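You operate a simulated robot arm through the tools that you are given. There is no shell and no other tool. Be economical: measure what you need, move in short steps, check, and stop when the job is done.

Carry out the task below with a simulated robot arm. There is one attempt and no reset: what you move stays moved.

JOB
Press the orange cordless lamp key to switch it on.
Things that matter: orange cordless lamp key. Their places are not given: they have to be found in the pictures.

The check looks at the end state, three seconds after you hand in, the way a careful person would. Anything else that was tipped, shoved, dropped, spilled or broken makes it a failure.

ROBOT AND FRAMES
A 6-joint arm with a two-finger parallel gripper, fixed in place. Base frame: the origin is at the foot of the arm, x ahead of it, y to its left, z up; the work surface is at about z = 0.025. Readings come in m, rad, newtons and seconds.
With the tool pointing down near the work surface it reaches from about 0.14 to 0.58 m from the base axis. Its first joint turns from -1.152 to 1.152 rad. Payload 2.1 kg.
The TCP is the grasp point between the finger pads, 0.03 m short of the fingertips. In the tool frame z runs along the fingers and y along their closing line. Largest opening 0.094 m; finger width 0.028, thickness 0.01; the body of the gripper, 0.05 by 0.096 m, starts 0.055 m behind the TCP.
Orientation is that of the tool frame in the base frame, as a unit quaternion [x, y, z, w]. With the fingers straight down and closing along the base's y, the tool's x points along the base's -x, its y along +y and its z along -z.

CONTROLS
- The arm moves only by the tool move_arm. Its argument "steps" is a list that holds one entry, the list of rows, each a list of 7 numbers: the turn, a rotation vector about the base's x, y, z in units of 90 degrees (1.0 is 90 degrees), then the shift along the base's x, y, z in units of 200 mm (1.0 is 200 mm), then the finger opening in m, from 0 to 0.094. In form: [[[rx, ry, rz, dx, dy, dz, grip], ...]]. A call has 1 to 20 rows; each row is the pose to reach, as a shift and turn from the pose commanded when the call began. A call with a number of a shift or a turn outside -1 to 1 is refused whole. A row lasts 0.2 s, in which the tool goes at most 0.05 m and 0.15 rad; a call with a longer step from one row to the next is refused whole, and so is a gripper value outside its range. A pose out of reach is approached as far as the arm can. The call stops where the force on the tool passes 40 N (or 10 N more than at its start, if that is more) or the arm is blocked; 0.2 s more then pass. The fingers move at their own pace (about 0.072 m/s each) and stop on an object; they squeeze with about 23 N. The grip force told is the motor's: it shows also when the fingers shut on nothing. Time passes only in rows, and 0.2 s behind the last, so rows that repeat a pose let the fingers close. It gives the time, the measured TCP pose, the force on the tool (base axes), the opening and the grip force at its end, in the units of the frame above (readings bear some noise), and new pictures: "pictures" is both (left out), scene, wrist or none.
- Cameras (640 x 400 px; columns grow to the right, rows downward): "scene" is fixed at [0.0735, -0.3664, 0.4875]; the picture's right is [0.72, -0.69, 0.00], its down [-0.30, -0.31, -0.90] and it looks along [0.63, 0.65, -0.43] (base axes); focal length 350 px, centre (320, 200). "wrist" rides on the gripper at [-0.037, 0, -0.058] in the tool frame; the picture's right is [0.00, -1.00, 0.00], its down [0.97, 0.00, -0.24] and it looks along [0.24, 0.00, 0.97] (tool axes); focal length 218 px, centre (320, 200).
- point_at(camera, pixels): for up to 12 pixels [column, row] of the newest picture of that camera ("zoom" is the newest enlarged one), the place [x, y, z] in the base frame of the surface seen there, good to about 0.002 m, but the place of the scene camera against the robot may be out by one fixed shift of up to 0.025 m in any direction. The clock stands still meanwhile.
- inspect(camera, box): a new picture of the part [left, top, right, bottom] of that camera's present view, enlarged. The clock stands still meanwhile.
- close_job(): hands the job in; it is judged then, once.

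Keep the steps short. Do not move on a guess: measure, check each grasp and each placing, and mend mistakes. In all there are 60 turns and 120 pictures (those below and enlarged ones count). Leave the gripper open and the arm clear of the work at the hand-in unless told otherwise, and finish with a single line.

The tools are called after "Request:" as a command line: name --argument value ..., lists and objects as JSON in quotes. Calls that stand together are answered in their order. move_arm: Moves the arm, as the interface text tells. Its arguments: {"type":"object","properties":{"steps":{"type":"array","items":{"type":"array","items":{"type":"array","items":{"type":"number"}}}},"pictures":{"type":"string","enum":["both","scene","wrist","none"]}},"required":["steps"]} The other tools are called the same way: point_at (camera, pixels) gives the place of the surface under pixels of a picture; inspect (camera, box) takes an enlarged picture of a part of a camera's view; close_job () hands the job in.

At the start:

```text
time: 0.0
eef_pos: [0.2851, -0.1325, 0.3021]
ee_rot: [0.0, 1.0, 0.0, 0.0]
force: [0.3, 0.3, 0.7]
opening: 0.0938
grasp_force: 0.1
```

scene: 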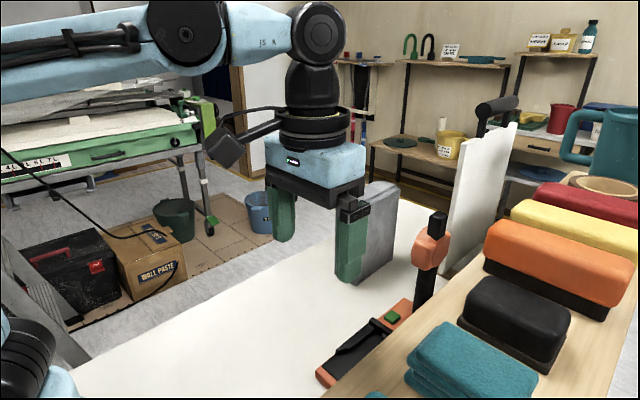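
wrist: 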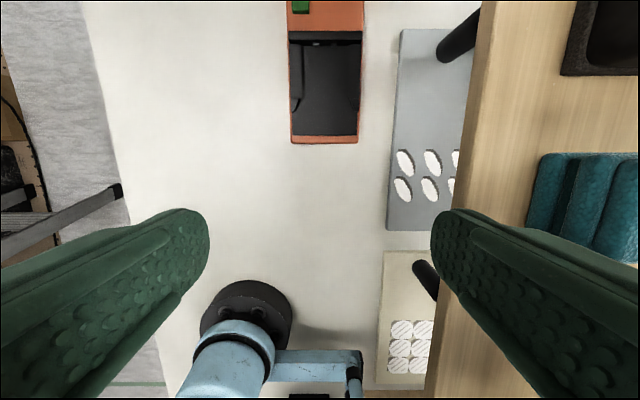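

I see an orange device with a green key near scene (393,317) and wrist (300,5). I'll enlarge both views.

Request:
inspect --camera "scene" --box '[300, 200, 460, 400]'

Request:
inspect --camera "wrist" --box '[260, 0, 480, 160]'

Request:
point_at --camera "scene" --pixels '[[393, 317], [393, 312], [405, 303], [380, 325], [350, 345], [432, 250], [437, 215], [322, 375]]'

Request:
point_at --camera "wrist" --pixels '[[300, 5], [340, 15], [325, 138], [325, 80], [325, 37], [250, 100]]'

```text
2.00 times, centred on (380, 300) of scene
```

zoom: 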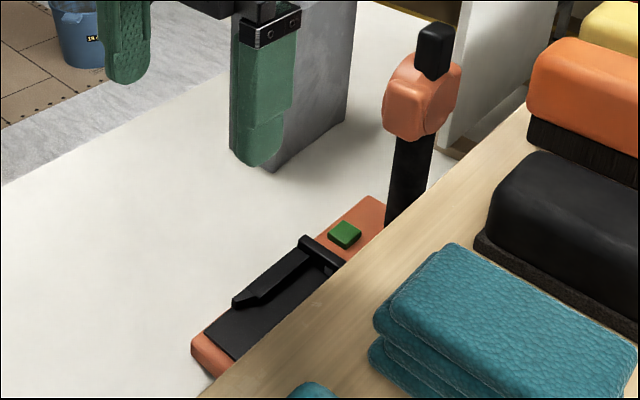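

```text
2.50 times, centred on (370, 80) of wrist
```

zoom: 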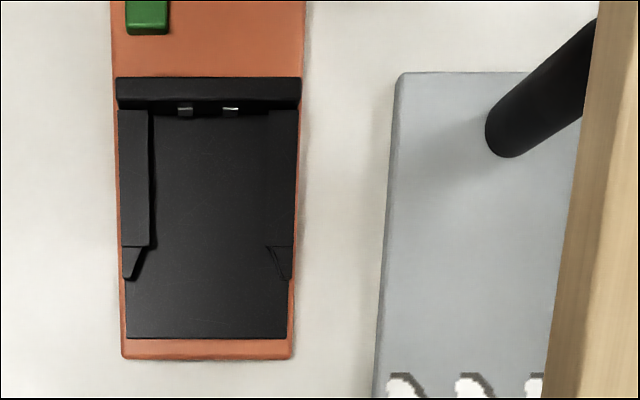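

```text
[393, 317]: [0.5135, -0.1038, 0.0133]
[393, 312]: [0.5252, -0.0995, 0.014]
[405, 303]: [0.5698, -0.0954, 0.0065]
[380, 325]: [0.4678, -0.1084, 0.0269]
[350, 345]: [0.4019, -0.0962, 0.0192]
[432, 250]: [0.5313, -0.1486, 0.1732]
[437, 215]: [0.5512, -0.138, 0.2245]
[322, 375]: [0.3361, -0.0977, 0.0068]
```

```text
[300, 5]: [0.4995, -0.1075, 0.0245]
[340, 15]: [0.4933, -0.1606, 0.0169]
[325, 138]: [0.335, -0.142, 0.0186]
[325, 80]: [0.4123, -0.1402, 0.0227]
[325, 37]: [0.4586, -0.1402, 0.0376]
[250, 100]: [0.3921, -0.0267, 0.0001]
```

The lamp's bay looks empty, with two contacts visible, so it may need a battery. Before pressing, I'll look closer at the surroundings.

Request:
inspect --camera "wrist" --box '[360, 0, 640, 400]'

Request:
inspect --camera "scene" --box '[400, 80, 640, 400]'

Request:
point_at --camera "wrist" --pixels '[[415, 100], [425, 345], [460, 45], [428, 280], [500, 100], [580, 200], [610, 40], [245, 310], [320, 370], [400, 290]]'

```text
1.00 times, centred on (500, 200) of wrist
```

zoom: 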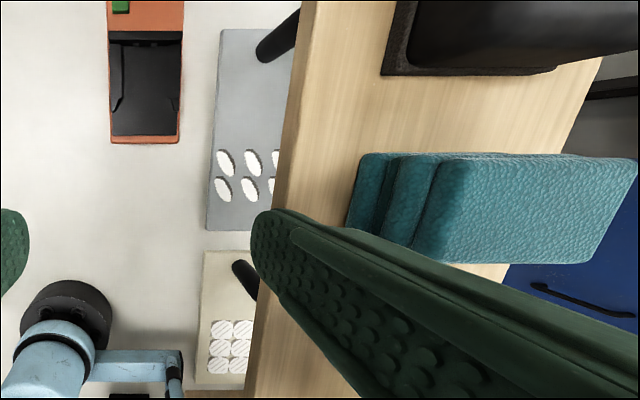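

```text
1.25 times, centred on (520, 240) of scene
```

zoom: 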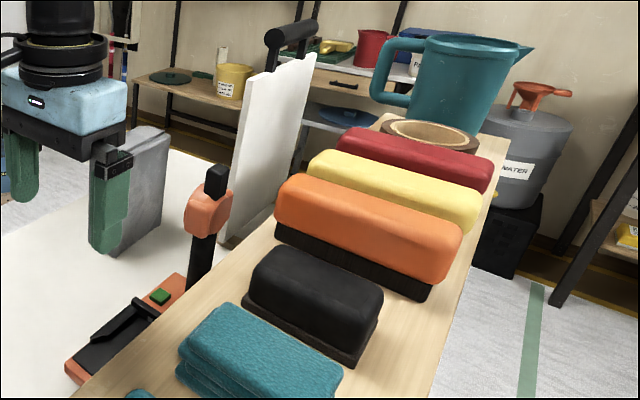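

```text
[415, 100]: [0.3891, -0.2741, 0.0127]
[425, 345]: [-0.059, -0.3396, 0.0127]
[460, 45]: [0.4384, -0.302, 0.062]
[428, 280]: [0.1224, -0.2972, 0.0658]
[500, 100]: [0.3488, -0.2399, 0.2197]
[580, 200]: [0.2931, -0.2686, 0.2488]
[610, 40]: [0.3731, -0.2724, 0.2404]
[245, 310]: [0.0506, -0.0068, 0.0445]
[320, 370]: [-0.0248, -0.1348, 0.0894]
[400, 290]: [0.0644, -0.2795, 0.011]
```

The shelf top is at about z 0.22, and a tall grey slab and a white slab stand behind the lamp. I'll measure these before moving.

Request:
point_at --camera "scene" --pixels '[[375, 190], [375, 260], [360, 278], [393, 200], [450, 262], [510, 130], [470, 160], [435, 230], [437, 213], [420, 300], [250, 330], [426, 245]]'

Request:
inspect --camera "scene" --box '[320, 160, 480, 260]'

```text
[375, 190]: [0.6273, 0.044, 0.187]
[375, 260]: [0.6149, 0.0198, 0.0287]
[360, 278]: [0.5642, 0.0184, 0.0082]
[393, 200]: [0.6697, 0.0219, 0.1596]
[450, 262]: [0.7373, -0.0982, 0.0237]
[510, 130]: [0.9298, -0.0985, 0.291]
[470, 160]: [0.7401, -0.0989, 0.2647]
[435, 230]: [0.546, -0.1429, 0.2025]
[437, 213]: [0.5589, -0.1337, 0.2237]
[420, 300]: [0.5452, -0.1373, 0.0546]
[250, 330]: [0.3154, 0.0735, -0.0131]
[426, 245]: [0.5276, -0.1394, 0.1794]
```

```text
4.00 times, centred on (400, 210) of scene
```

zoom: 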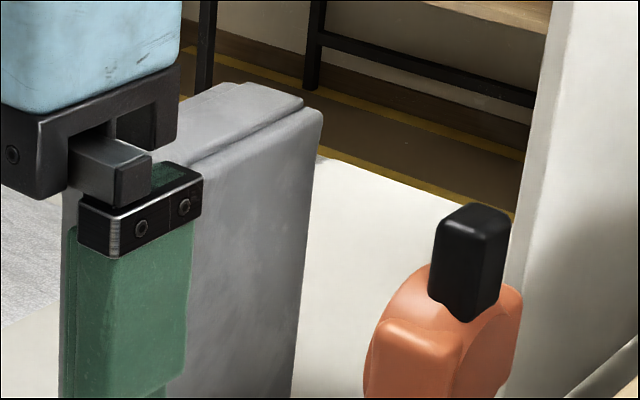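

Next I raise the tool slightly and move it left, so the wrist camera sees the left and far table and the scene view opens up.

Request:
move_arm --steps '[[[0, 0, 0, 0.0, 0.2, 0.1, 0.094], [0, 0, 0, 0.0, 0.4, 0.2, 0.094], [0, 0, 0, 0.1, 0.6, 0.3, 0.094], [0, 0, 0, 0.2, 0.75, 0.3, 0.094], [0, -0.09, 0, 0.2, 0.75, 0.3, 0.094], [0, -0.18, 0, 0.2, 0.75, 0.3, 0.094], [0, -0.27, 0, 0.2, 0.75, 0.3, 0.094]]]'

```text
time: 1.6
eef_pos: [0.3257, 0.0168, 0.3637]
ee_rot: [0.0, 0.978, 0.0, 0.211]
force: [-0.3, 0.1, -1.0]
opening: 0.094
grasp_force: 0.0
```

scene: 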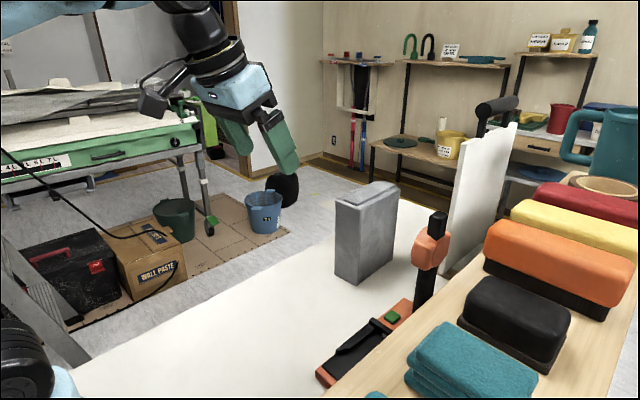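
wrist: 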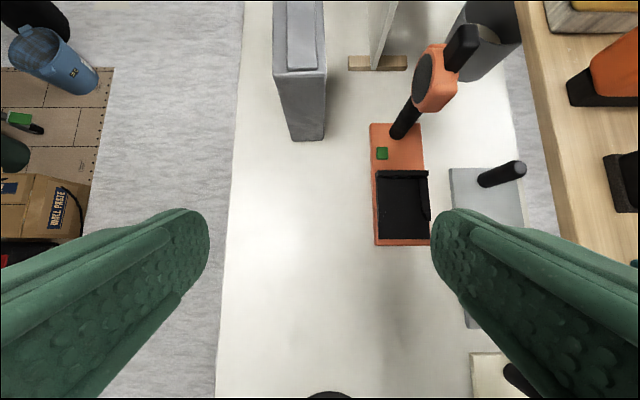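

Request:
inspect --camera "wrist" --box '[340, 0, 560, 138]'

Request:
inspect --camera "wrist" --box '[340, 110, 500, 260]'

Request:
inspect --camera "wrist" --box '[0, 0, 120, 260]'

Request:
point_at --camera "wrist" --pixels '[[382, 153], [375, 240], [400, 205], [460, 50], [485, 40], [435, 75], [20, 120], [375, 62], [300, 100], [420, 80], [400, 128], [400, 150]]'

```text
2.90 times, centred on (450, 69) of wrist
```

zoom: 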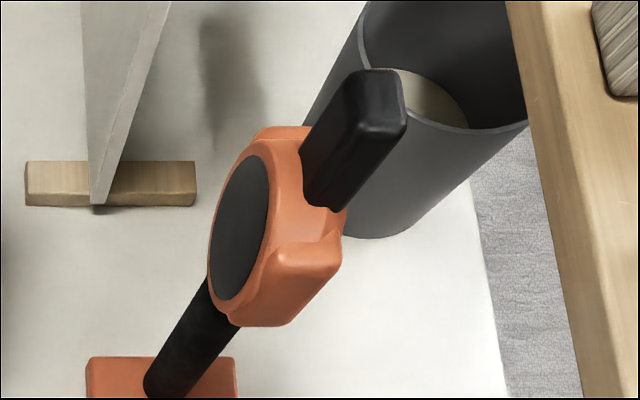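

```text
2.67 times, centred on (420, 185) of wrist
```

zoom: 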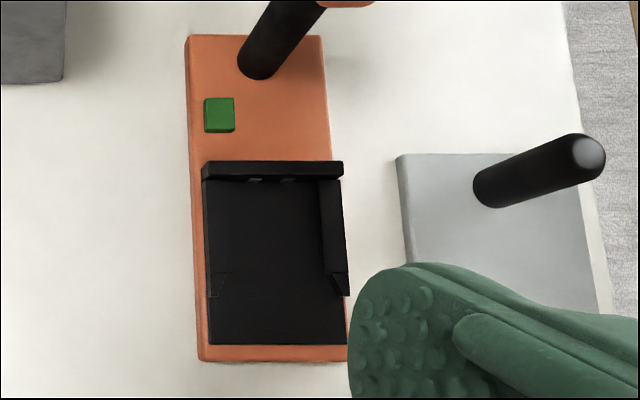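

```text
1.54 times, centred on (60, 130) of wrist
```

zoom: 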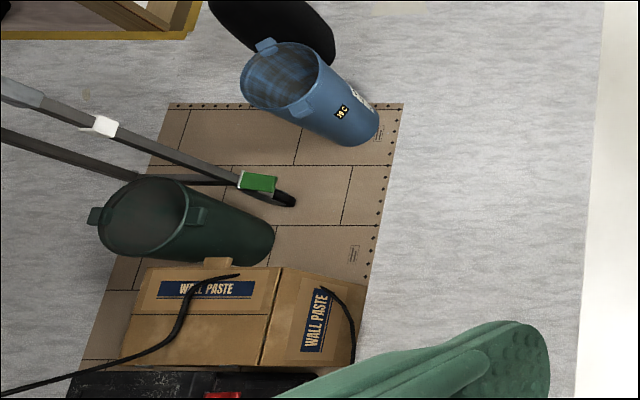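

```text
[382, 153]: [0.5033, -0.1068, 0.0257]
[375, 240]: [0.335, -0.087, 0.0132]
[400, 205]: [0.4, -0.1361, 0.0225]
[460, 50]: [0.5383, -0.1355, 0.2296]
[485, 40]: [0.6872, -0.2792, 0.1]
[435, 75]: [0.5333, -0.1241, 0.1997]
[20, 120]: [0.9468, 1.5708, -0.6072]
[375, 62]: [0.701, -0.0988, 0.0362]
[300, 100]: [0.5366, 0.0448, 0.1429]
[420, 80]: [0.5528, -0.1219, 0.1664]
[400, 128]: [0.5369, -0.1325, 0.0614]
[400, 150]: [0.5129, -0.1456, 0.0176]
```

The bay is empty (rails and contacts only), so I need to find the power pack. The black block on the shelf and the spots out of view are the candidates, so I'll inspect the shelf.

Request:
inspect --camera "scene" --box '[440, 250, 600, 390]'

Request:
inspect --camera "scene" --box '[320, 330, 560, 400]'

Request:
point_at --camera "scene" --pixels '[[470, 300], [500, 290], [555, 325], [530, 360], [460, 325], [520, 345], [575, 250], [545, 300], [450, 345], [500, 380], [375, 396], [625, 330]]'

```text
2.86 times, centred on (520, 320) of scene
```

zoom: 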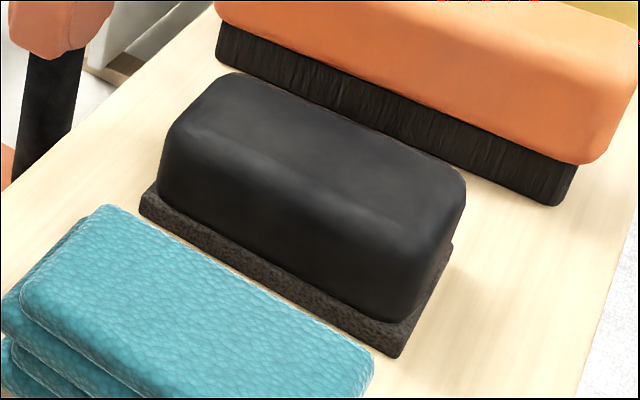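

```text
2.67 times, centred on (440, 365) of scene
```

zoom: 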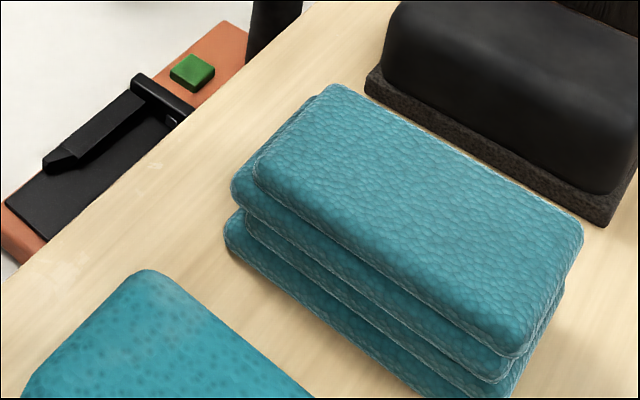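

```text
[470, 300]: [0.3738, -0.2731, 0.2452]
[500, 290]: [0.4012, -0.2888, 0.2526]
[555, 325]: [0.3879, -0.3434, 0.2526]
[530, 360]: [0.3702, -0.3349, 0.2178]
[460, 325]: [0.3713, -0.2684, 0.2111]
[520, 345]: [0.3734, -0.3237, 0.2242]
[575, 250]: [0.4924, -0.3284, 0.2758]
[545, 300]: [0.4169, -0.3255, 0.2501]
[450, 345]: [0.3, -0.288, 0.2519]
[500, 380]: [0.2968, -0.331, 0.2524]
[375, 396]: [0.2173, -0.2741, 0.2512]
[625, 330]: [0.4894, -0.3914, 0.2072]
```

The black block is a rubbing block, not a pack. I still need to see behind the grey slab and the table near the base. First I look ahead over the slab.

Request:
move_arm --steps '[[[0, -0.09, 0, 0.1, 0, 0.1, 0.094], [0, -0.09, 0, 0.2, 0.1, 0.25, 0.094], [0, -0.09, 0, 0.3, 0.2, 0.35, 0.094], [0, -0.09, 0, 0.4, 0.3, 0.4, 0.094]]]' --pictures "wrist"

Request:
move_arm --steps '[[[0, 0.09, 0, -0.2, 0, 0, 0.094], [0, 0.18, 0, -0.4, 0, 0, 0.094], [0, 0.27, 0, -0.5, -0.1, 0, 0.094], [0, 0.36, 0, -0.5, -0.3, 0, 0.094], [0, 0.45, 0, -0.5, -0.4, 0, 0.094], [0, 0.54, 0, -0.5, -0.4, 0, 0.094]]]' --pictures "wrist"

```text
time: 2.6
eef_pos: [0.4046, 0.0821, 0.4437]
ee_rot: [0.0, 0.96, 0.0, 0.28]
force: [-0.6, -0.7, 0.9]
opening: 0.0944
grasp_force: 0.1
```

wrist: 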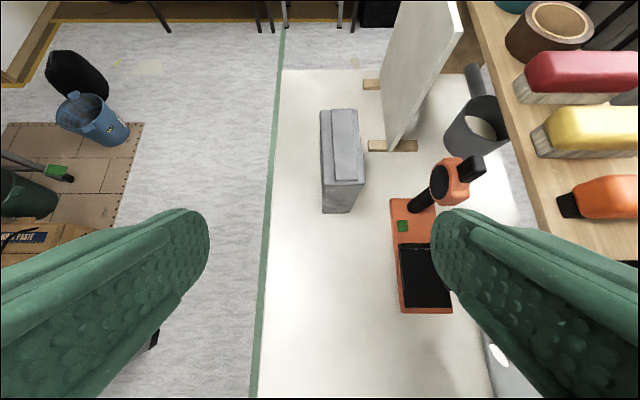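

```text
time: 4.0
eef_pos: [0.3098, -0.0031, 0.4404]
ee_rot: [0.003, 0.994, 0.0, -0.112]
force: [13.3, 4.8, -14.1]
opening: 0.0939
grasp_force: 0.1
stopped in row 6: the force on the tool passed its limit (the readings are from after the stop); the commanded pose is now the measured one
```

wrist: 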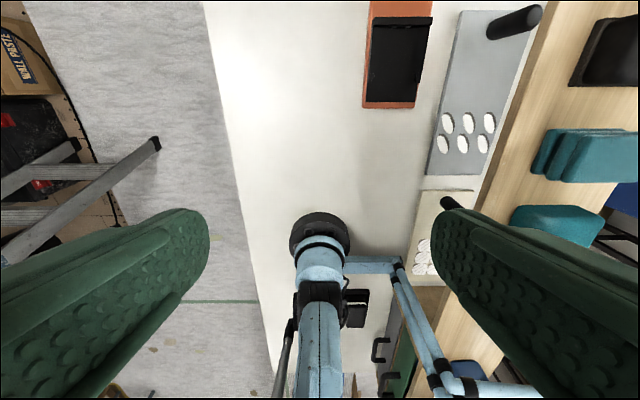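

The tool stopped on a force limit, probably from folding against its own arm. I'll inspect the area near the base at (355,305) and (380,360) and back off before going on.

Request:
inspect --camera "wrist" --box '[260, 200, 500, 400]'

Request:
inspect --camera "wrist" --box '[340, 0, 500, 120]'

Request:
inspect --camera "scene" --box '[0, 0, 640, 400]'

Request:
point_at --camera "wrist" --pixels '[[356, 298], [355, 318], [380, 350], [390, 385], [370, 240], [420, 310]]'

```text
2.00 times, centred on (380, 300) of wrist
```

zoom: 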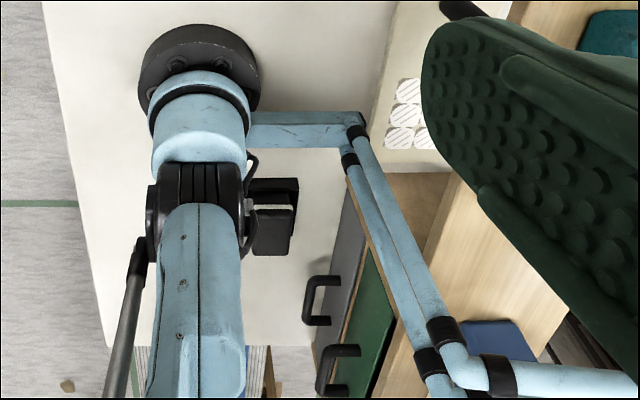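

```text
3.33 times, centred on (420, 60) of wrist
```

zoom: 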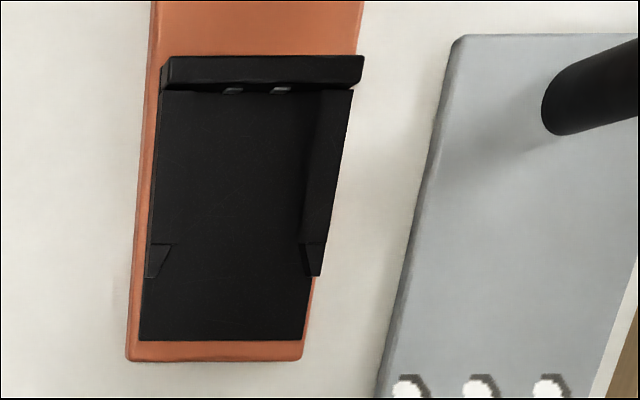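

```text
1.00 times, centred on (320, 200) of scene
```

zoom: 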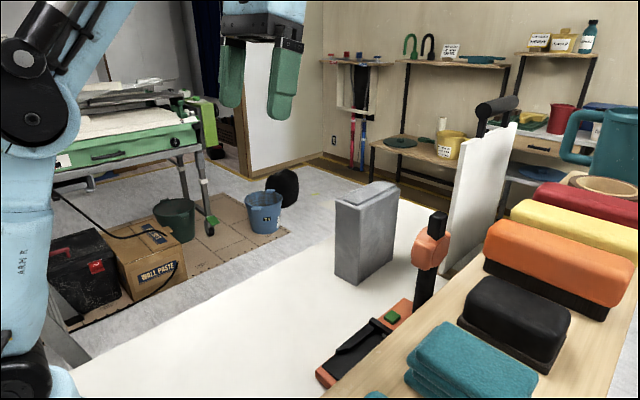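

```text
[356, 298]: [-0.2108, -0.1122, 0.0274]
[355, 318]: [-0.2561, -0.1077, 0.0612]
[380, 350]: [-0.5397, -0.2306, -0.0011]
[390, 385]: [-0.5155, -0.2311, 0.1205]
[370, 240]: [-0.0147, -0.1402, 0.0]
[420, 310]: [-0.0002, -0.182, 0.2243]
```

A black block sits behind the arm at about (-0.23,-0.11), which could be the missing pack. I'll enlarge it.

Request:
inspect --camera "wrist" --box '[325, 275, 389, 335]'

Request:
point_at --camera "wrist" --pixels '[[362, 290], [347, 292], [367, 292], [350, 325], [362, 325], [345, 310], [364, 308]]'

Request:
inspect --camera "wrist" --box '[490, 0, 640, 240]'

```text
6.67 times, centred on (357, 305) of wrist
```

zoom: 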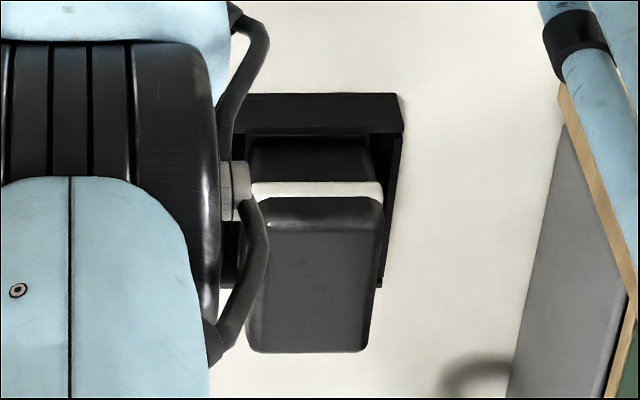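

```text
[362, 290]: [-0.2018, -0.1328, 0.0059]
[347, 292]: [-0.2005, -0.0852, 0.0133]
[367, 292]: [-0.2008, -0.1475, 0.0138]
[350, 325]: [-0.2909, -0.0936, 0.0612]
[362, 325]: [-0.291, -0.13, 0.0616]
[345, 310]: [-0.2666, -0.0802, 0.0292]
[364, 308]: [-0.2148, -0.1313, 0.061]
```

```text
1.67 times, centred on (565, 120) of wrist
```

zoom: 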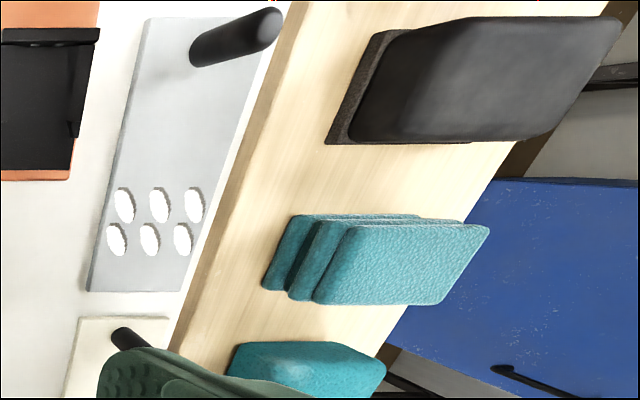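

That is a charger at about (-0.24,-0.11) holding a battery pack. It is behind the arm's base and likely out of reach. Before concluding anything, I'll check under the shelf for another pack by levelling the tool, lowering it and tilting it to look towards -y.

Request:
move_arm --steps '[[[0, -0.07, 0, 0, 0.0, -0.1, 0.094], [0, -0.143, 0, 0, 0.05, -0.3, 0.094], [0, -0.143, 0, -0.05, 0.1, -0.5, 0.094], [0, -0.143, 0, -0.1, 0.15, -0.7, 0.094], [0, -0.143, 0, -0.1, 0.2, -0.8, 0.094]]]' --pictures "none"

Request:
move_arm --steps '[[[-0.09, 0, 0, 0, 0, 0, 0.094], [-0.18, 0, 0, 0, 0, 0, 0.094], [-0.27, 0, 0, 0, 0, 0, 0.094], [-0.36, 0, 0, 0, 0, 0, 0.094], [-0.45, 0, 0, 0, 0, 0, 0.094], [-0.54, 0, 0, 0, 0, -0.1, 0.094], [-0.63, 0, 0, 0, 0, -0.2, 0.094], [-0.72, 0, 0, 0, 0, -0.3, 0.094]]]'

```text
time: 5.2
eef_pos: [0.2889, 0.0397, 0.2786]
ee_rot: [0.0, 1.0, 0.001, -0.004]
force: [0.3, 0.0, 0.1]
opening: 0.0942
grasp_force: 0.1
```

```text
time: 7.0
eef_pos: [0.3179, -0.0063, 0.2224]
ee_rot: [0.0, 0.845, -0.535, 0.002]
force: [-0.5, 0.4, -0.4]
opening: 0.094
grasp_force: 0.1
out of reach, approached as far as the arm can: row 7, 8
```

scene: 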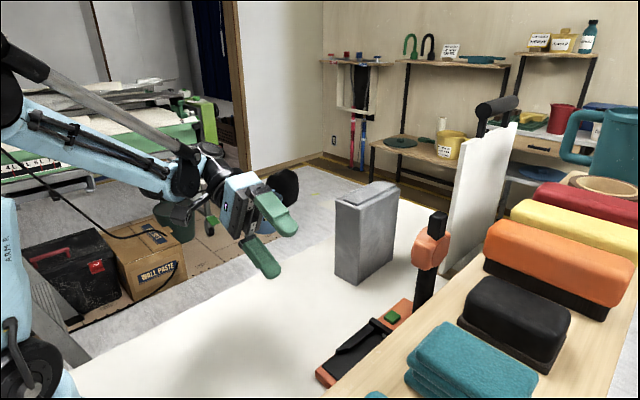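
wrist: 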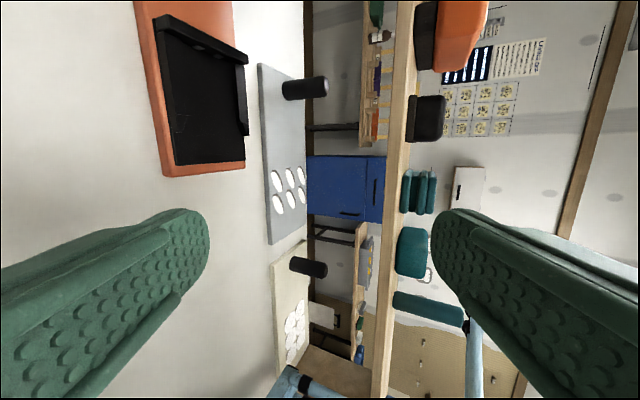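

There is no pack under the shelf either. The key press itself is what was asked for, so I prepare for it. I level the tool, rise and close the fingers. Then I pitch back 40° so the wrist camera and body stay clear of the lamp post.

Request:
move_arm --steps '[[[0.09, 0, 0, 0, 0, 0.1, 0], [0.18, 0, 0, 0, 0, 0.2, 0], [0.27, 0, 0, 0, 0, 0.3, 0], [0.36, 0, 0, 0, 0, 0.3, 0], [0.45, 0, 0, 0, 0, 0.3, 0], [0.54, 0, 0, 0, 0, 0.3, 0], [0.63, 0, 0, 0, 0, 0.3, 0], [0.719, 0, 0, 0, 0, 0.3, 0]]]' --pictures "none"

Request:
move_arm --steps '[[[0, -0.09, 0, 0.1, -0.1, 0, 0], [0, -0.18, 0, 0.2, -0.2, 0, 0], [0, -0.27, 0, 0.3, -0.3, 0, 0], [0, -0.36, 0, 0.3, -0.4, -0.1, 0], [0, -0.444, 0, 0.3, -0.5, -0.2, 0]]]'

```text
time: 8.8
eef_pos: [0.3169, -0.0048, 0.2822]
ee_rot: [0.001, 1.0, 0.0, -0.003]
force: [0.3, 0.5, -0.4]
opening: 0.0001
grasp_force: 23.6
```

```text
time: 10.0
eef_pos: [0.3772, -0.1059, 0.241]
ee_rot: [0.001, 0.94, -0.001, 0.34]
force: [-0.5, 0.6, 0.3]
opening: 0.0
grasp_force: 23.0
```

scene: 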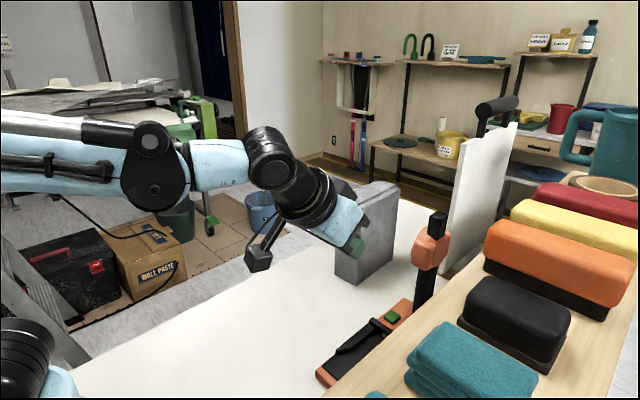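
wrist: 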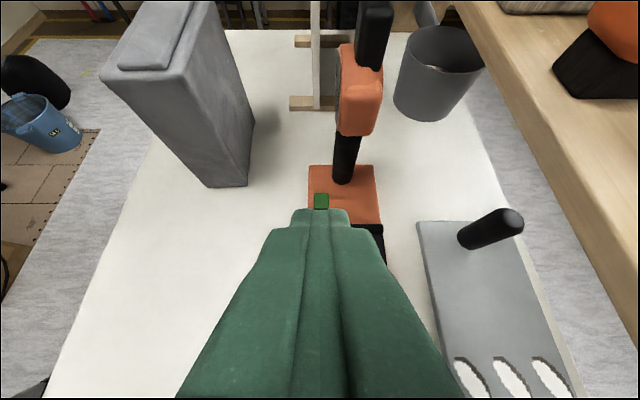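

The tool is pitched 40° and lined up laterally with the key at wrist (321,201). I'll measure the key exactly.

Request:
inspect --camera "wrist" --box '[280, 140, 400, 230]'

Request:
point_at --camera "wrist" --pixels '[[321, 197], [321, 201], [316, 200], [326, 200], [321, 206], [335, 200], [345, 170], [355, 120], [322, 180], [360, 40]]'

```text
4.44 times, centred on (340, 185) of wrist
```

zoom: 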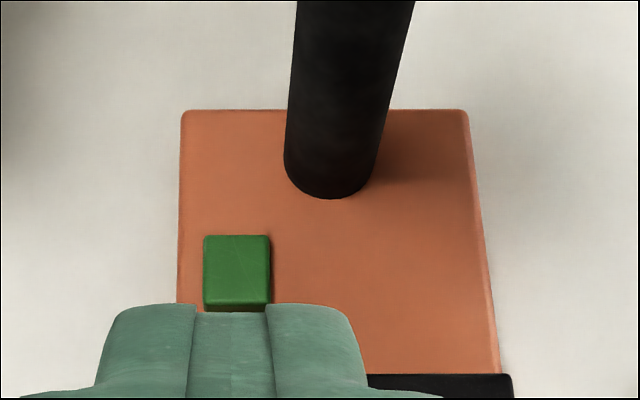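

```text
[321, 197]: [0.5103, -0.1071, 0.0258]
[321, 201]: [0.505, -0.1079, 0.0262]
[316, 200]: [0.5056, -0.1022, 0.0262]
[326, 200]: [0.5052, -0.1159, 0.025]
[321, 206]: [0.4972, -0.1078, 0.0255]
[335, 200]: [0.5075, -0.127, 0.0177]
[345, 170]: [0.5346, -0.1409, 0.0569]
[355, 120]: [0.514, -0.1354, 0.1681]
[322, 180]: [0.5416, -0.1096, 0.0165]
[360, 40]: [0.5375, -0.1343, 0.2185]
```

The key top is centred at (0.505,-0.108,0.026). I go down first, clear of the lamp head, then forward to hover about 30 mm above the key.

Request:
move_arm --steps '[[[0, 0, 0, 0.05, 0, -0.2, 0], [0, 0, 0, 0.15, 0, -0.4, 0], [0, 0, 0, 0.3, -0.01, -0.55, 0], [0, 0, 0, 0.45, -0.01, -0.68, 0], [0, 0, 0, 0.596, -0.01, -0.755, 0]]]'

```text
time: 11.2
eef_pos: [0.498, -0.106, 0.088]
ee_rot: [0.001, 0.941, -0.001, 0.339]
force: [0.5, -0.4, 0.0]
opening: 0.0
grasp_force: 23.1
```

scene: 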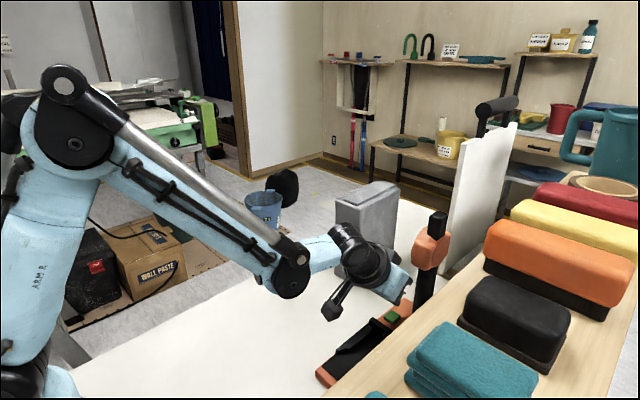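
wrist: 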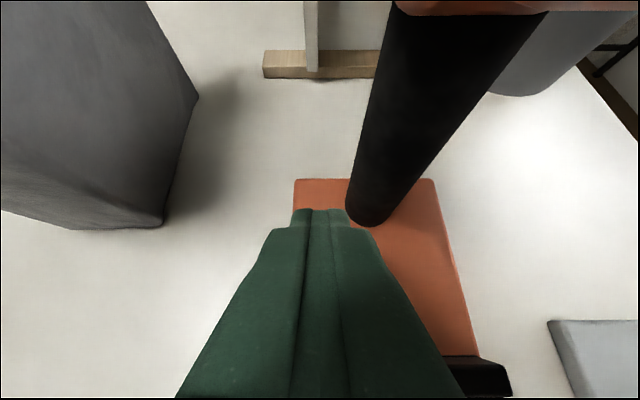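

I am hovering above the key. Now I lower in small steps to TCP z of about 0.056, where contact should begin.

Request:
move_arm --steps '[[[0, 0, 0, -0.005, -0.005, -0.06, 0], [0, 0, 0, -0.005, -0.005, -0.11, 0], [0, 0, 0, -0.005, -0.005, -0.14, 0], [0, 0, 0, -0.005, -0.005, -0.16, 0]]]' --pictures "scene"

Request:
inspect --camera "scene" --box '[340, 200, 480, 340]'

```text
time: 12.2
eef_pos: [0.4954, -0.1088, 0.0582]
ee_rot: [0.001, 0.941, 0.0, 0.339]
force: [-0.4, 0.1, 0.4]
opening: 0.0
grasp_force: 23.0
```

scene: 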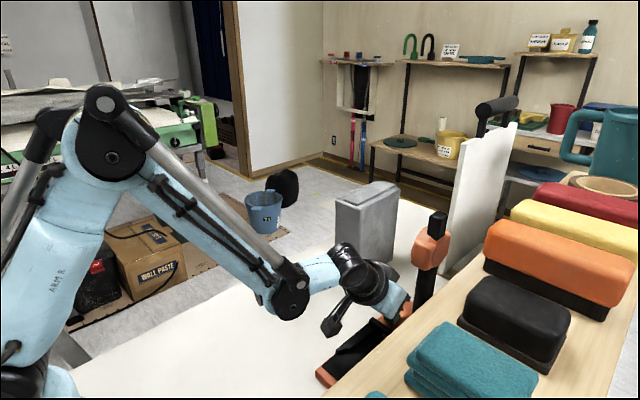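

```text
2.86 times, centred on (410, 270) of scene
```

zoom: 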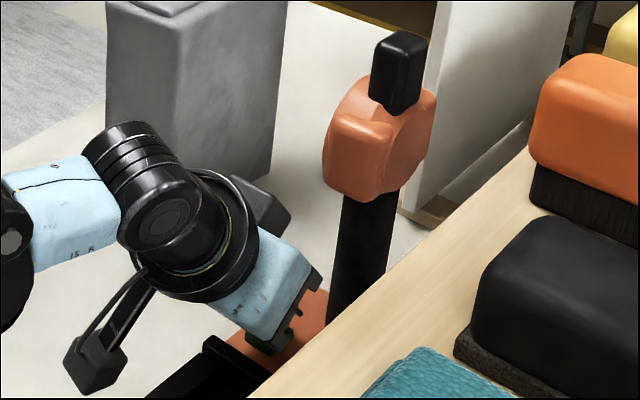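

No contact force yet. I continue in roughly 2 mm steps, watching the force.

Request:
move_arm --steps '[[[0, 0, 0, 0, 0, -0.01, 0], [0, 0, 0, 0, 0, -0.02, 0], [0, 0, 0, 0, 0, -0.03, 0]]]' --pictures "none"

```text
time: 13.0
eef_pos: [0.4943, -0.1078, 0.054]
ee_rot: [0.002, 0.941, -0.002, 0.34]
force: [0.2, -2.5, 5.2]
opening: 0.0
grasp_force: 22.7
```

Contact at 5 N. I press a little further.

Request:
move_arm --steps '[[[0, 0, 0, 0, 0, -0.01, 0], [0, 0, 0, 0, 0, -0.02, 0], [0, 0, 0, 0, 0, -0.02, 0]]]' --pictures "wrist"

Request:
inspect --camera "wrist" --box '[260, 0, 560, 260]'

```text
time: 13.8
eef_pos: [0.4947, -0.1091, 0.0504]
ee_rot: [0.002, 0.939, -0.001, 0.343]
force: [-4.8, 1.7, 15.9]
opening: 0.0
grasp_force: 23.1
stopped in row 3: the force on the tool passed its limit (the readings are from after the stop); the commanded pose is now the measured one
```

wrist: 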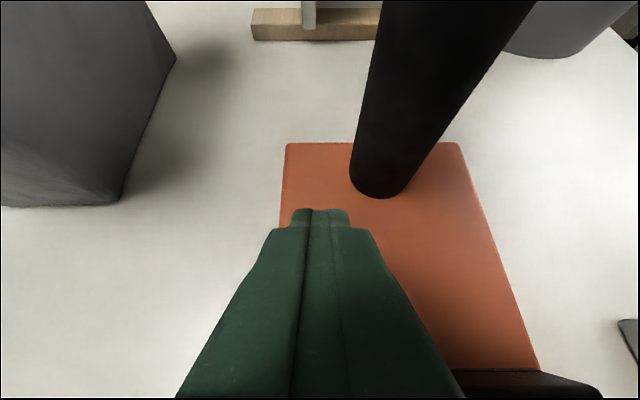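

```text
1.54 times, centred on (410, 130) of wrist
```

zoom: 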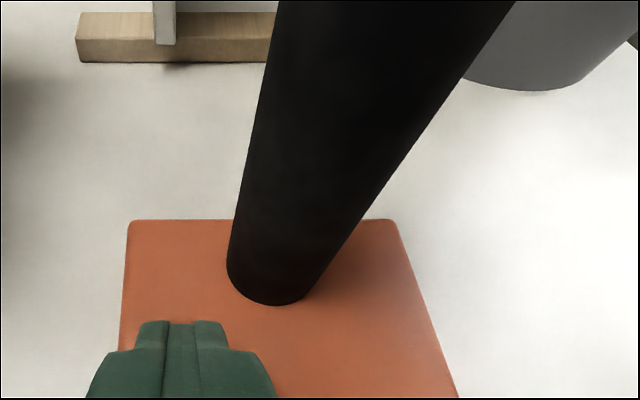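

The key bottomed out (stop at 10 N over start, about 4 mm of travel). Now I back off up and away, keeping clear of the lamp head, to look at the lamp.

Request:
move_arm --steps '[[[0, 0, 0, 0, 0, 0.05, 0], [0, 0, 0, 0, 0, 0.15, 0], [0, 0, 0, -0.15, 0.0, 0.25, 0], [0, 0, 0, -0.3, 0.1, 0.4, 0.02], [0, 0, 0, -0.45, 0.2, 0.55, 0.05], [0, 0, 0, -0.55, 0.35, 0.7, 0.094], [0, 0, 0, -0.6, 0.5, 0.85, 0.094], [0, 0, 0, -0.6, 0.6, 1.0, 0.094]]]'

Request:
inspect --camera "wrist" --box '[300, 0, 540, 260]'

Request:
inspect --camera "scene" --box '[300, 200, 460, 400]'

```text
time: 15.6
eef_pos: [0.3761, 0.0119, 0.2482]
ee_rot: [0.001, 0.94, -0.001, 0.342]
force: [1.1, 1.3, -0.6]
opening: 0.0942
grasp_force: 0.2
```

scene: 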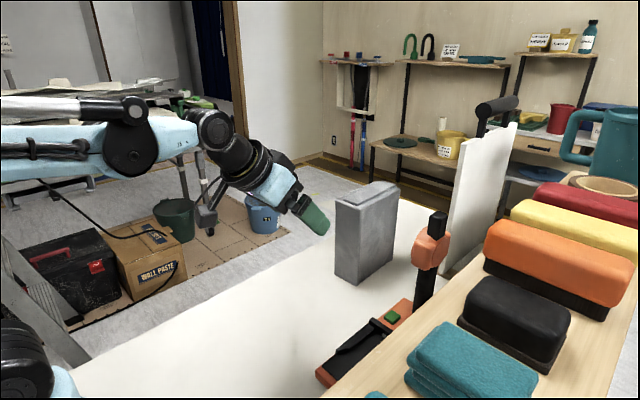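
wrist: 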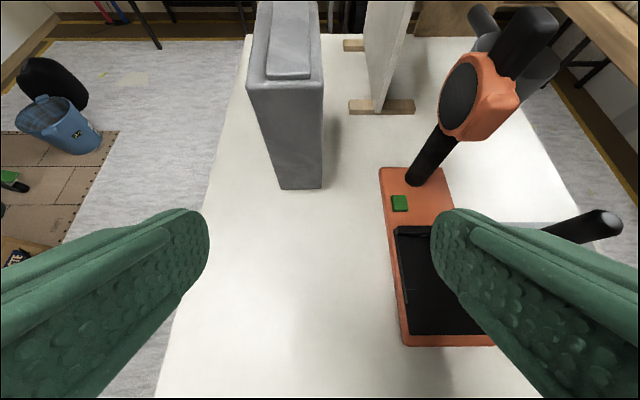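

```text
1.54 times, centred on (420, 130) of wrist
```

zoom: 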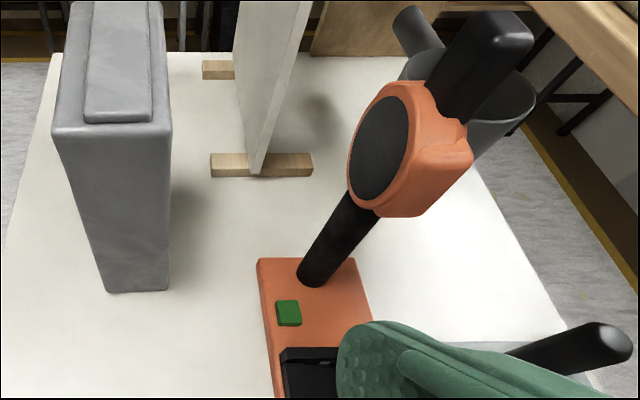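

```text
2.00 times, centred on (380, 300) of scene
```

zoom: 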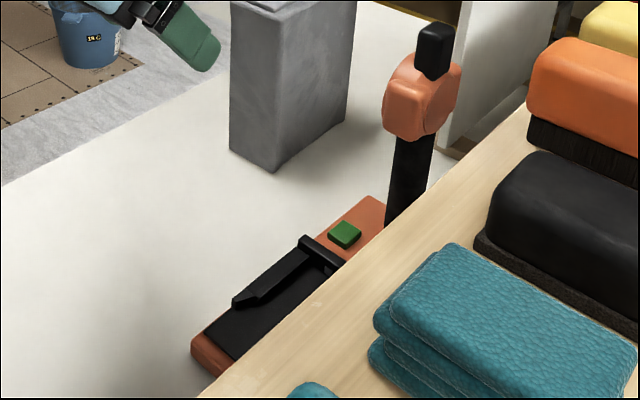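

The press registered mechanically but the lens stays dark: the lamp has no pack. The only pack is in the charger behind the base. I'll probe cautiously, high in free space, whether the arm can get anywhere near there.

Request:
move_arm --steps '[[[0, 0.09, 0, -0.1, 0, 0.2, 0.094], [0, 0.18, 0, -0.2, 0, 0.4, 0.094], [0, 0.27, 0, -0.3, 0, 0.6, 0.094], [0, 0.36, 0, -0.4, 0, 0.8, 0.094], [0, 0.444, 0, -0.5, 0, 1.0, 0.094], [0, 0.444, 0, -0.7, 0, 1.0, 0.094], [0, 0.444, 0, -0.9, 0, 1.0, 0.094]]]' --pictures "none"

Request:
move_arm --steps '[[[0, 0, 0, -0.2, -0.1, 0, 0.094], [0, 0, 0, -0.4, -0.2, 0, 0.094], [0, 0, 0, -0.6, -0.3, 0, 0.094], [0, 0, 0, -0.8, -0.4, 0, 0.094], [0, 0, 0, -1.0, -0.5, 0, 0.094]]]'

```text
time: 17.1
eef_pos: [0.1969, 0.0151, 0.4506]
ee_rot: [0.001, 1.0, -0.002, 0.0]
force: [-1.1, 0.7, -0.4]
opening: 0.094
grasp_force: 0.0
```

```text
time: 18.4
eef_pos: [0.0344, -0.0706, 0.4437]
ee_rot: [0.001, 1.0, -0.002, -0.001]
force: [-0.4, 0.2, 0.1]
opening: 0.0941
grasp_force: 0.0
out of reach, approached as far as the arm can: row 4, 5
```

scene: 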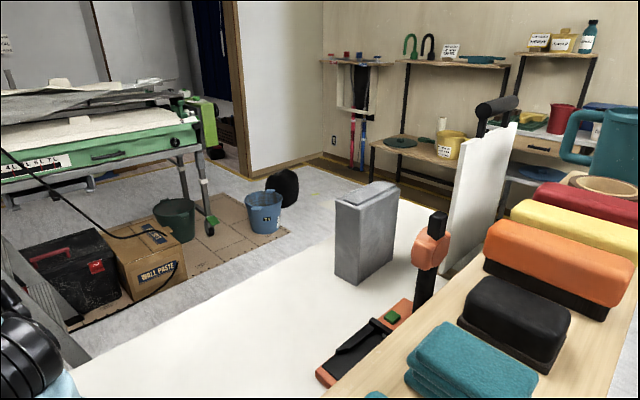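
wrist: 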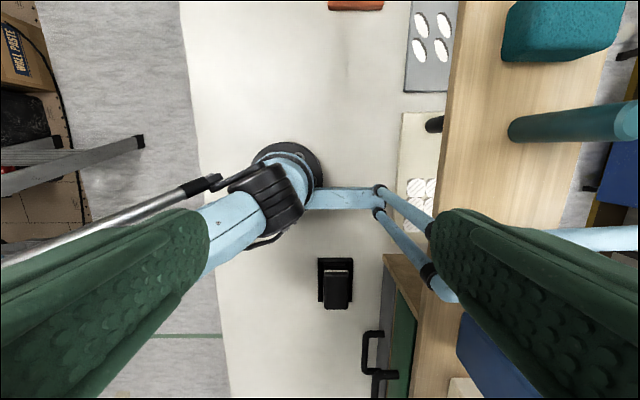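

I can see the charger at (335,285) from here, but the arm stopped at x = 0.03, still 0.25 m short. One more high probe, tilting the tool backwards, to see if that gains reach.

Request:
inspect --camera "wrist" --box '[295, 240, 375, 320]'

Request:
move_arm --steps '[[[0, 0.09, 0, -0.2, 0, 0, 0.094], [0, 0.18, 0, -0.4, 0, 0, 0.094], [0, 0.27, 0, -0.6, 0, 0, 0.094], [0, 0.36, 0, -0.8, 0, 0, 0.094], [0, 0.45, 0, -1.0, 0, 0, 0.094], [0, 0.45, 0, -1.0, 0, 0, 0.094]]]'

```text
5.00 times, centred on (335, 280) of wrist
```

zoom: 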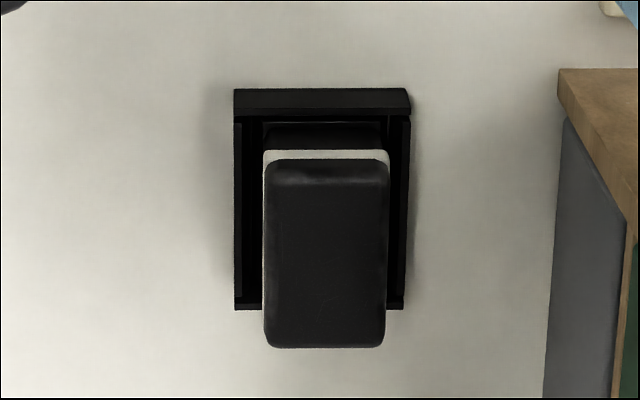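

```text
time: 19.8
eef_pos: [-0.1074, -0.0399, 0.4446]
ee_rot: [0.001, 0.938, -0.002, -0.347]
force: [-0.6, 0.3, -1.1]
opening: 0.0941
grasp_force: 0.0
out of reach, approached as far as the arm can: row 1, 2, 3, 4, 5, 6
```

scene: 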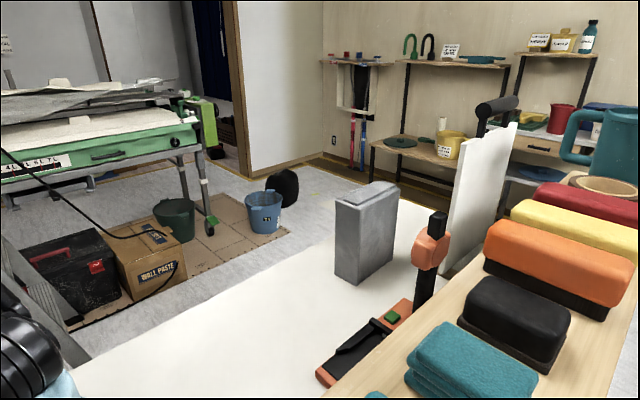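
wrist: 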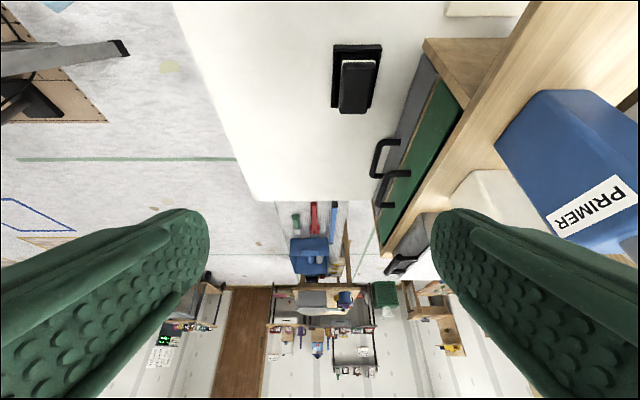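

The tilt got the tool to x = -0.11, but still 0.38 m above the charger. I try stepping down and back towards it, slowly, to see how far it goes.

Request:
move_arm --steps '[[[0, 0, 0, -0.1, -0.1, -0.1, 0.094], [0, 0, 0, -0.2, -0.2, -0.2, 0.094], [0, 0, 0, -0.3, -0.3, -0.3, 0.094], [0, 0, 0, -0.4, -0.35, -0.4, 0.094], [0, 0, 0, -0.5, -0.35, -0.5, 0.094], [0, 0, 0, -0.6, -0.35, -0.6, 0.094]]]' --pictures "wrist"

```text
time: 21.1
eef_pos: [-0.0829, -0.0925, 0.3702]
ee_rot: [0.001, 0.938, -0.002, -0.346]
force: [0.0, -0.1, -0.2]
opening: 0.0942
grasp_force: 0.1
out of reach, approached as far as the arm can: row 1, 2, 3, 4, 5, 6
```

wrist: 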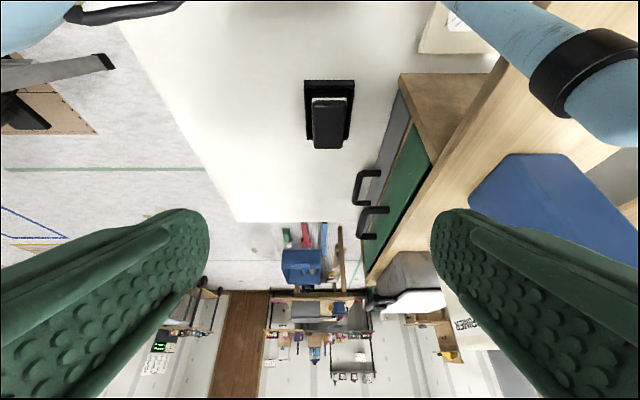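

All rows were clamped. The tool is at (-0.08,-0.09,0.37), so the pack is still 0.17 m further back and 0.3 m lower. A last probe goes straight down, to see whether any height near the charger is achievable.

Request:
move_arm --steps '[[[0, 0.09, 0, -0.15, 0, -0.1, 0.094], [0, 0.18, 0, -0.3, 0, -0.25, 0.094], [0, 0.27, 0, -0.45, 0, -0.4, 0.094], [0, 0.36, 0, -0.6, 0, -0.55, 0.094], [0, 0.4, 0, -0.7, 0, -0.7, 0.094], [0, 0.4, 0, -0.75, 0, -0.85, 0.094], [0, 0.4, 0, -0.75, 0, -1.0, 0.094]]]' --pictures "wrist"

```text
time: 21.8
eef_pos: [-0.1032, -0.1288, 0.3304]
ee_rot: [0.01, 0.87, -0.007, -0.493]
force: [-3.3, 1.5, 1.8]
opening: 0.0931
grasp_force: 0.0
out of reach, approached as far as the arm can: row 1, 2, 3
stopped in row 3: the force on the tool passed its limit (the readings are from after the stop); the commanded pose is now the measured one
```

wrist: 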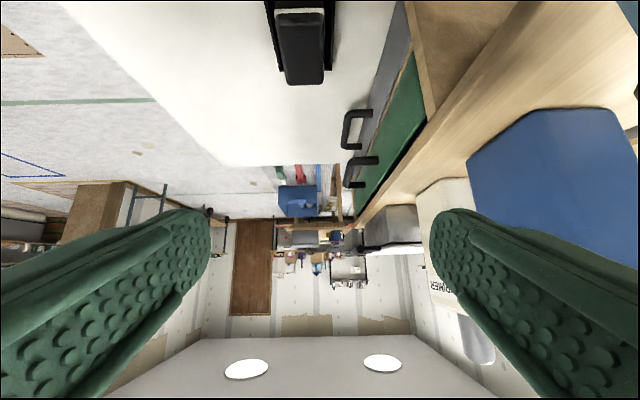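

The arm is blocked (it touched itself or its frame) well above the charger. The pack cannot be fetched, so I retreat up and forward along the same path.

Request:
move_arm --steps '[[[0, -0.05, 0, 0.05, 0.05, 0.1, 0.094], [0, -0.12, 0, 0.1, 0.1, 0.25, 0.094], [0, -0.2, 0, 0.2, 0.2, 0.4, 0.094], [0, -0.28, 0, 0.35, 0.25, 0.5, 0.094], [0, -0.36, 0, 0.55, 0.3, 0.55, 0.094], [0, -0.45, 0, 0.75, 0.4, 0.55, 0.094], [0, -0.53, 0, 0.95, 0.5, 0.55, 0.094], [0, -0.6, 0, 1.0, 0.55, 0.55, 0.094]]]' --pictures "none"

Request:
move_arm --steps '[[[0, -0.06, 0, 0.2, 0.1, 0, 0.094], [0, -0.06, 0, 0.4, 0.15, 0, 0.094], [0, -0.06, 0, 0.6, 0.2, 0, 0.094], [0, -0.06, 0, 0.8, 0.2, 0, 0.094]]]'

```text
time: 23.3
eef_pos: [0.046, -0.0535, 0.4396]
ee_rot: [-0.013, 0.986, -0.004, -0.167]
force: [2.0, -5.9, -3.8]
opening: 0.0941
grasp_force: 0.1
stopped in row 7: the force on the tool passed its limit (the readings are from after the stop); the commanded pose is now the measured one
```

```text
time: 23.6
eef_pos: [0.0521, -0.0528, 0.4413]
ee_rot: [-0.029, 0.986, -0.006, -0.162]
force: [1.9, -7.1, -5.4]
opening: 0.0938
grasp_force: 0.0
stopped in row 1: the force on the tool passed its limit (the readings are from after the stop); the commanded pose is now the measured one
```

scene: 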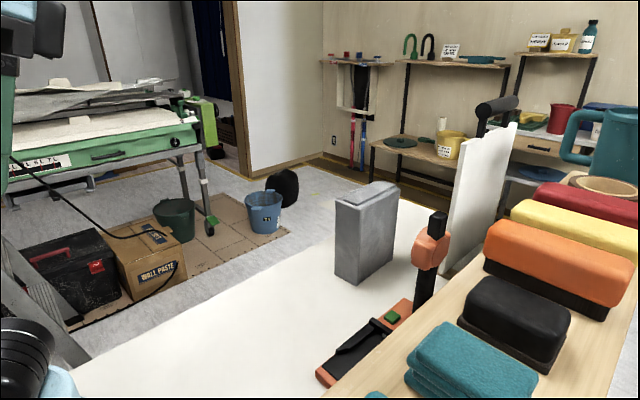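
wrist: 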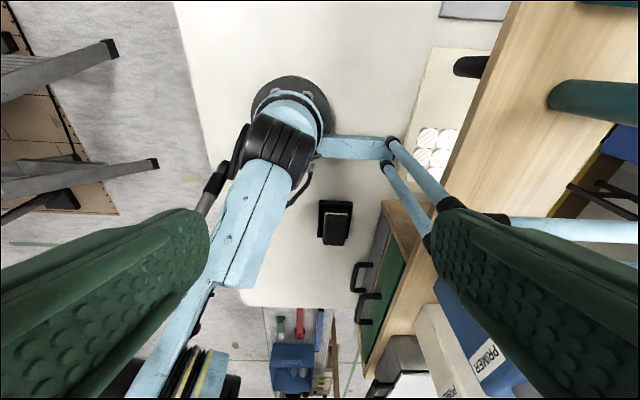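

Self-contact is pushing the tool towards -y and -z. I follow that direction gently, then go forward.

Request:
move_arm --steps '[[[0, 0, 0, 0.03, -0.08, -0.03, 0.094], [0, 0, 0, 0.1, -0.18, -0.06, 0.094], [0, 0, 0, 0.2, -0.28, -0.08, 0.094], [0, 0, 0, 0.35, -0.35, -0.08, 0.094]]]' --pictures "wrist"

```text
time: 24.6
eef_pos: [0.125, -0.118, 0.4273]
ee_rot: [-0.029, 0.986, -0.005, -0.163]
force: [0.7, -0.4, -0.2]
opening: 0.0939
grasp_force: 0.0
```

wrist: 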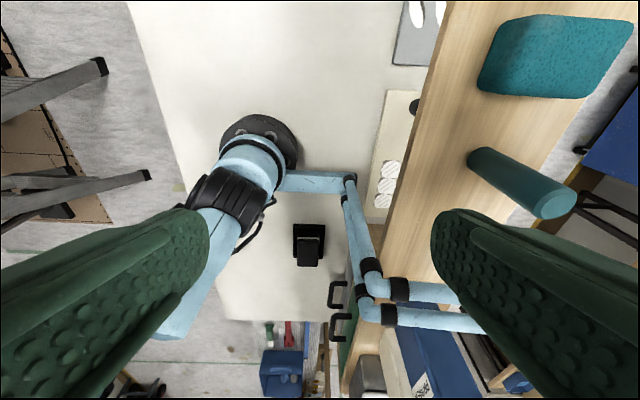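

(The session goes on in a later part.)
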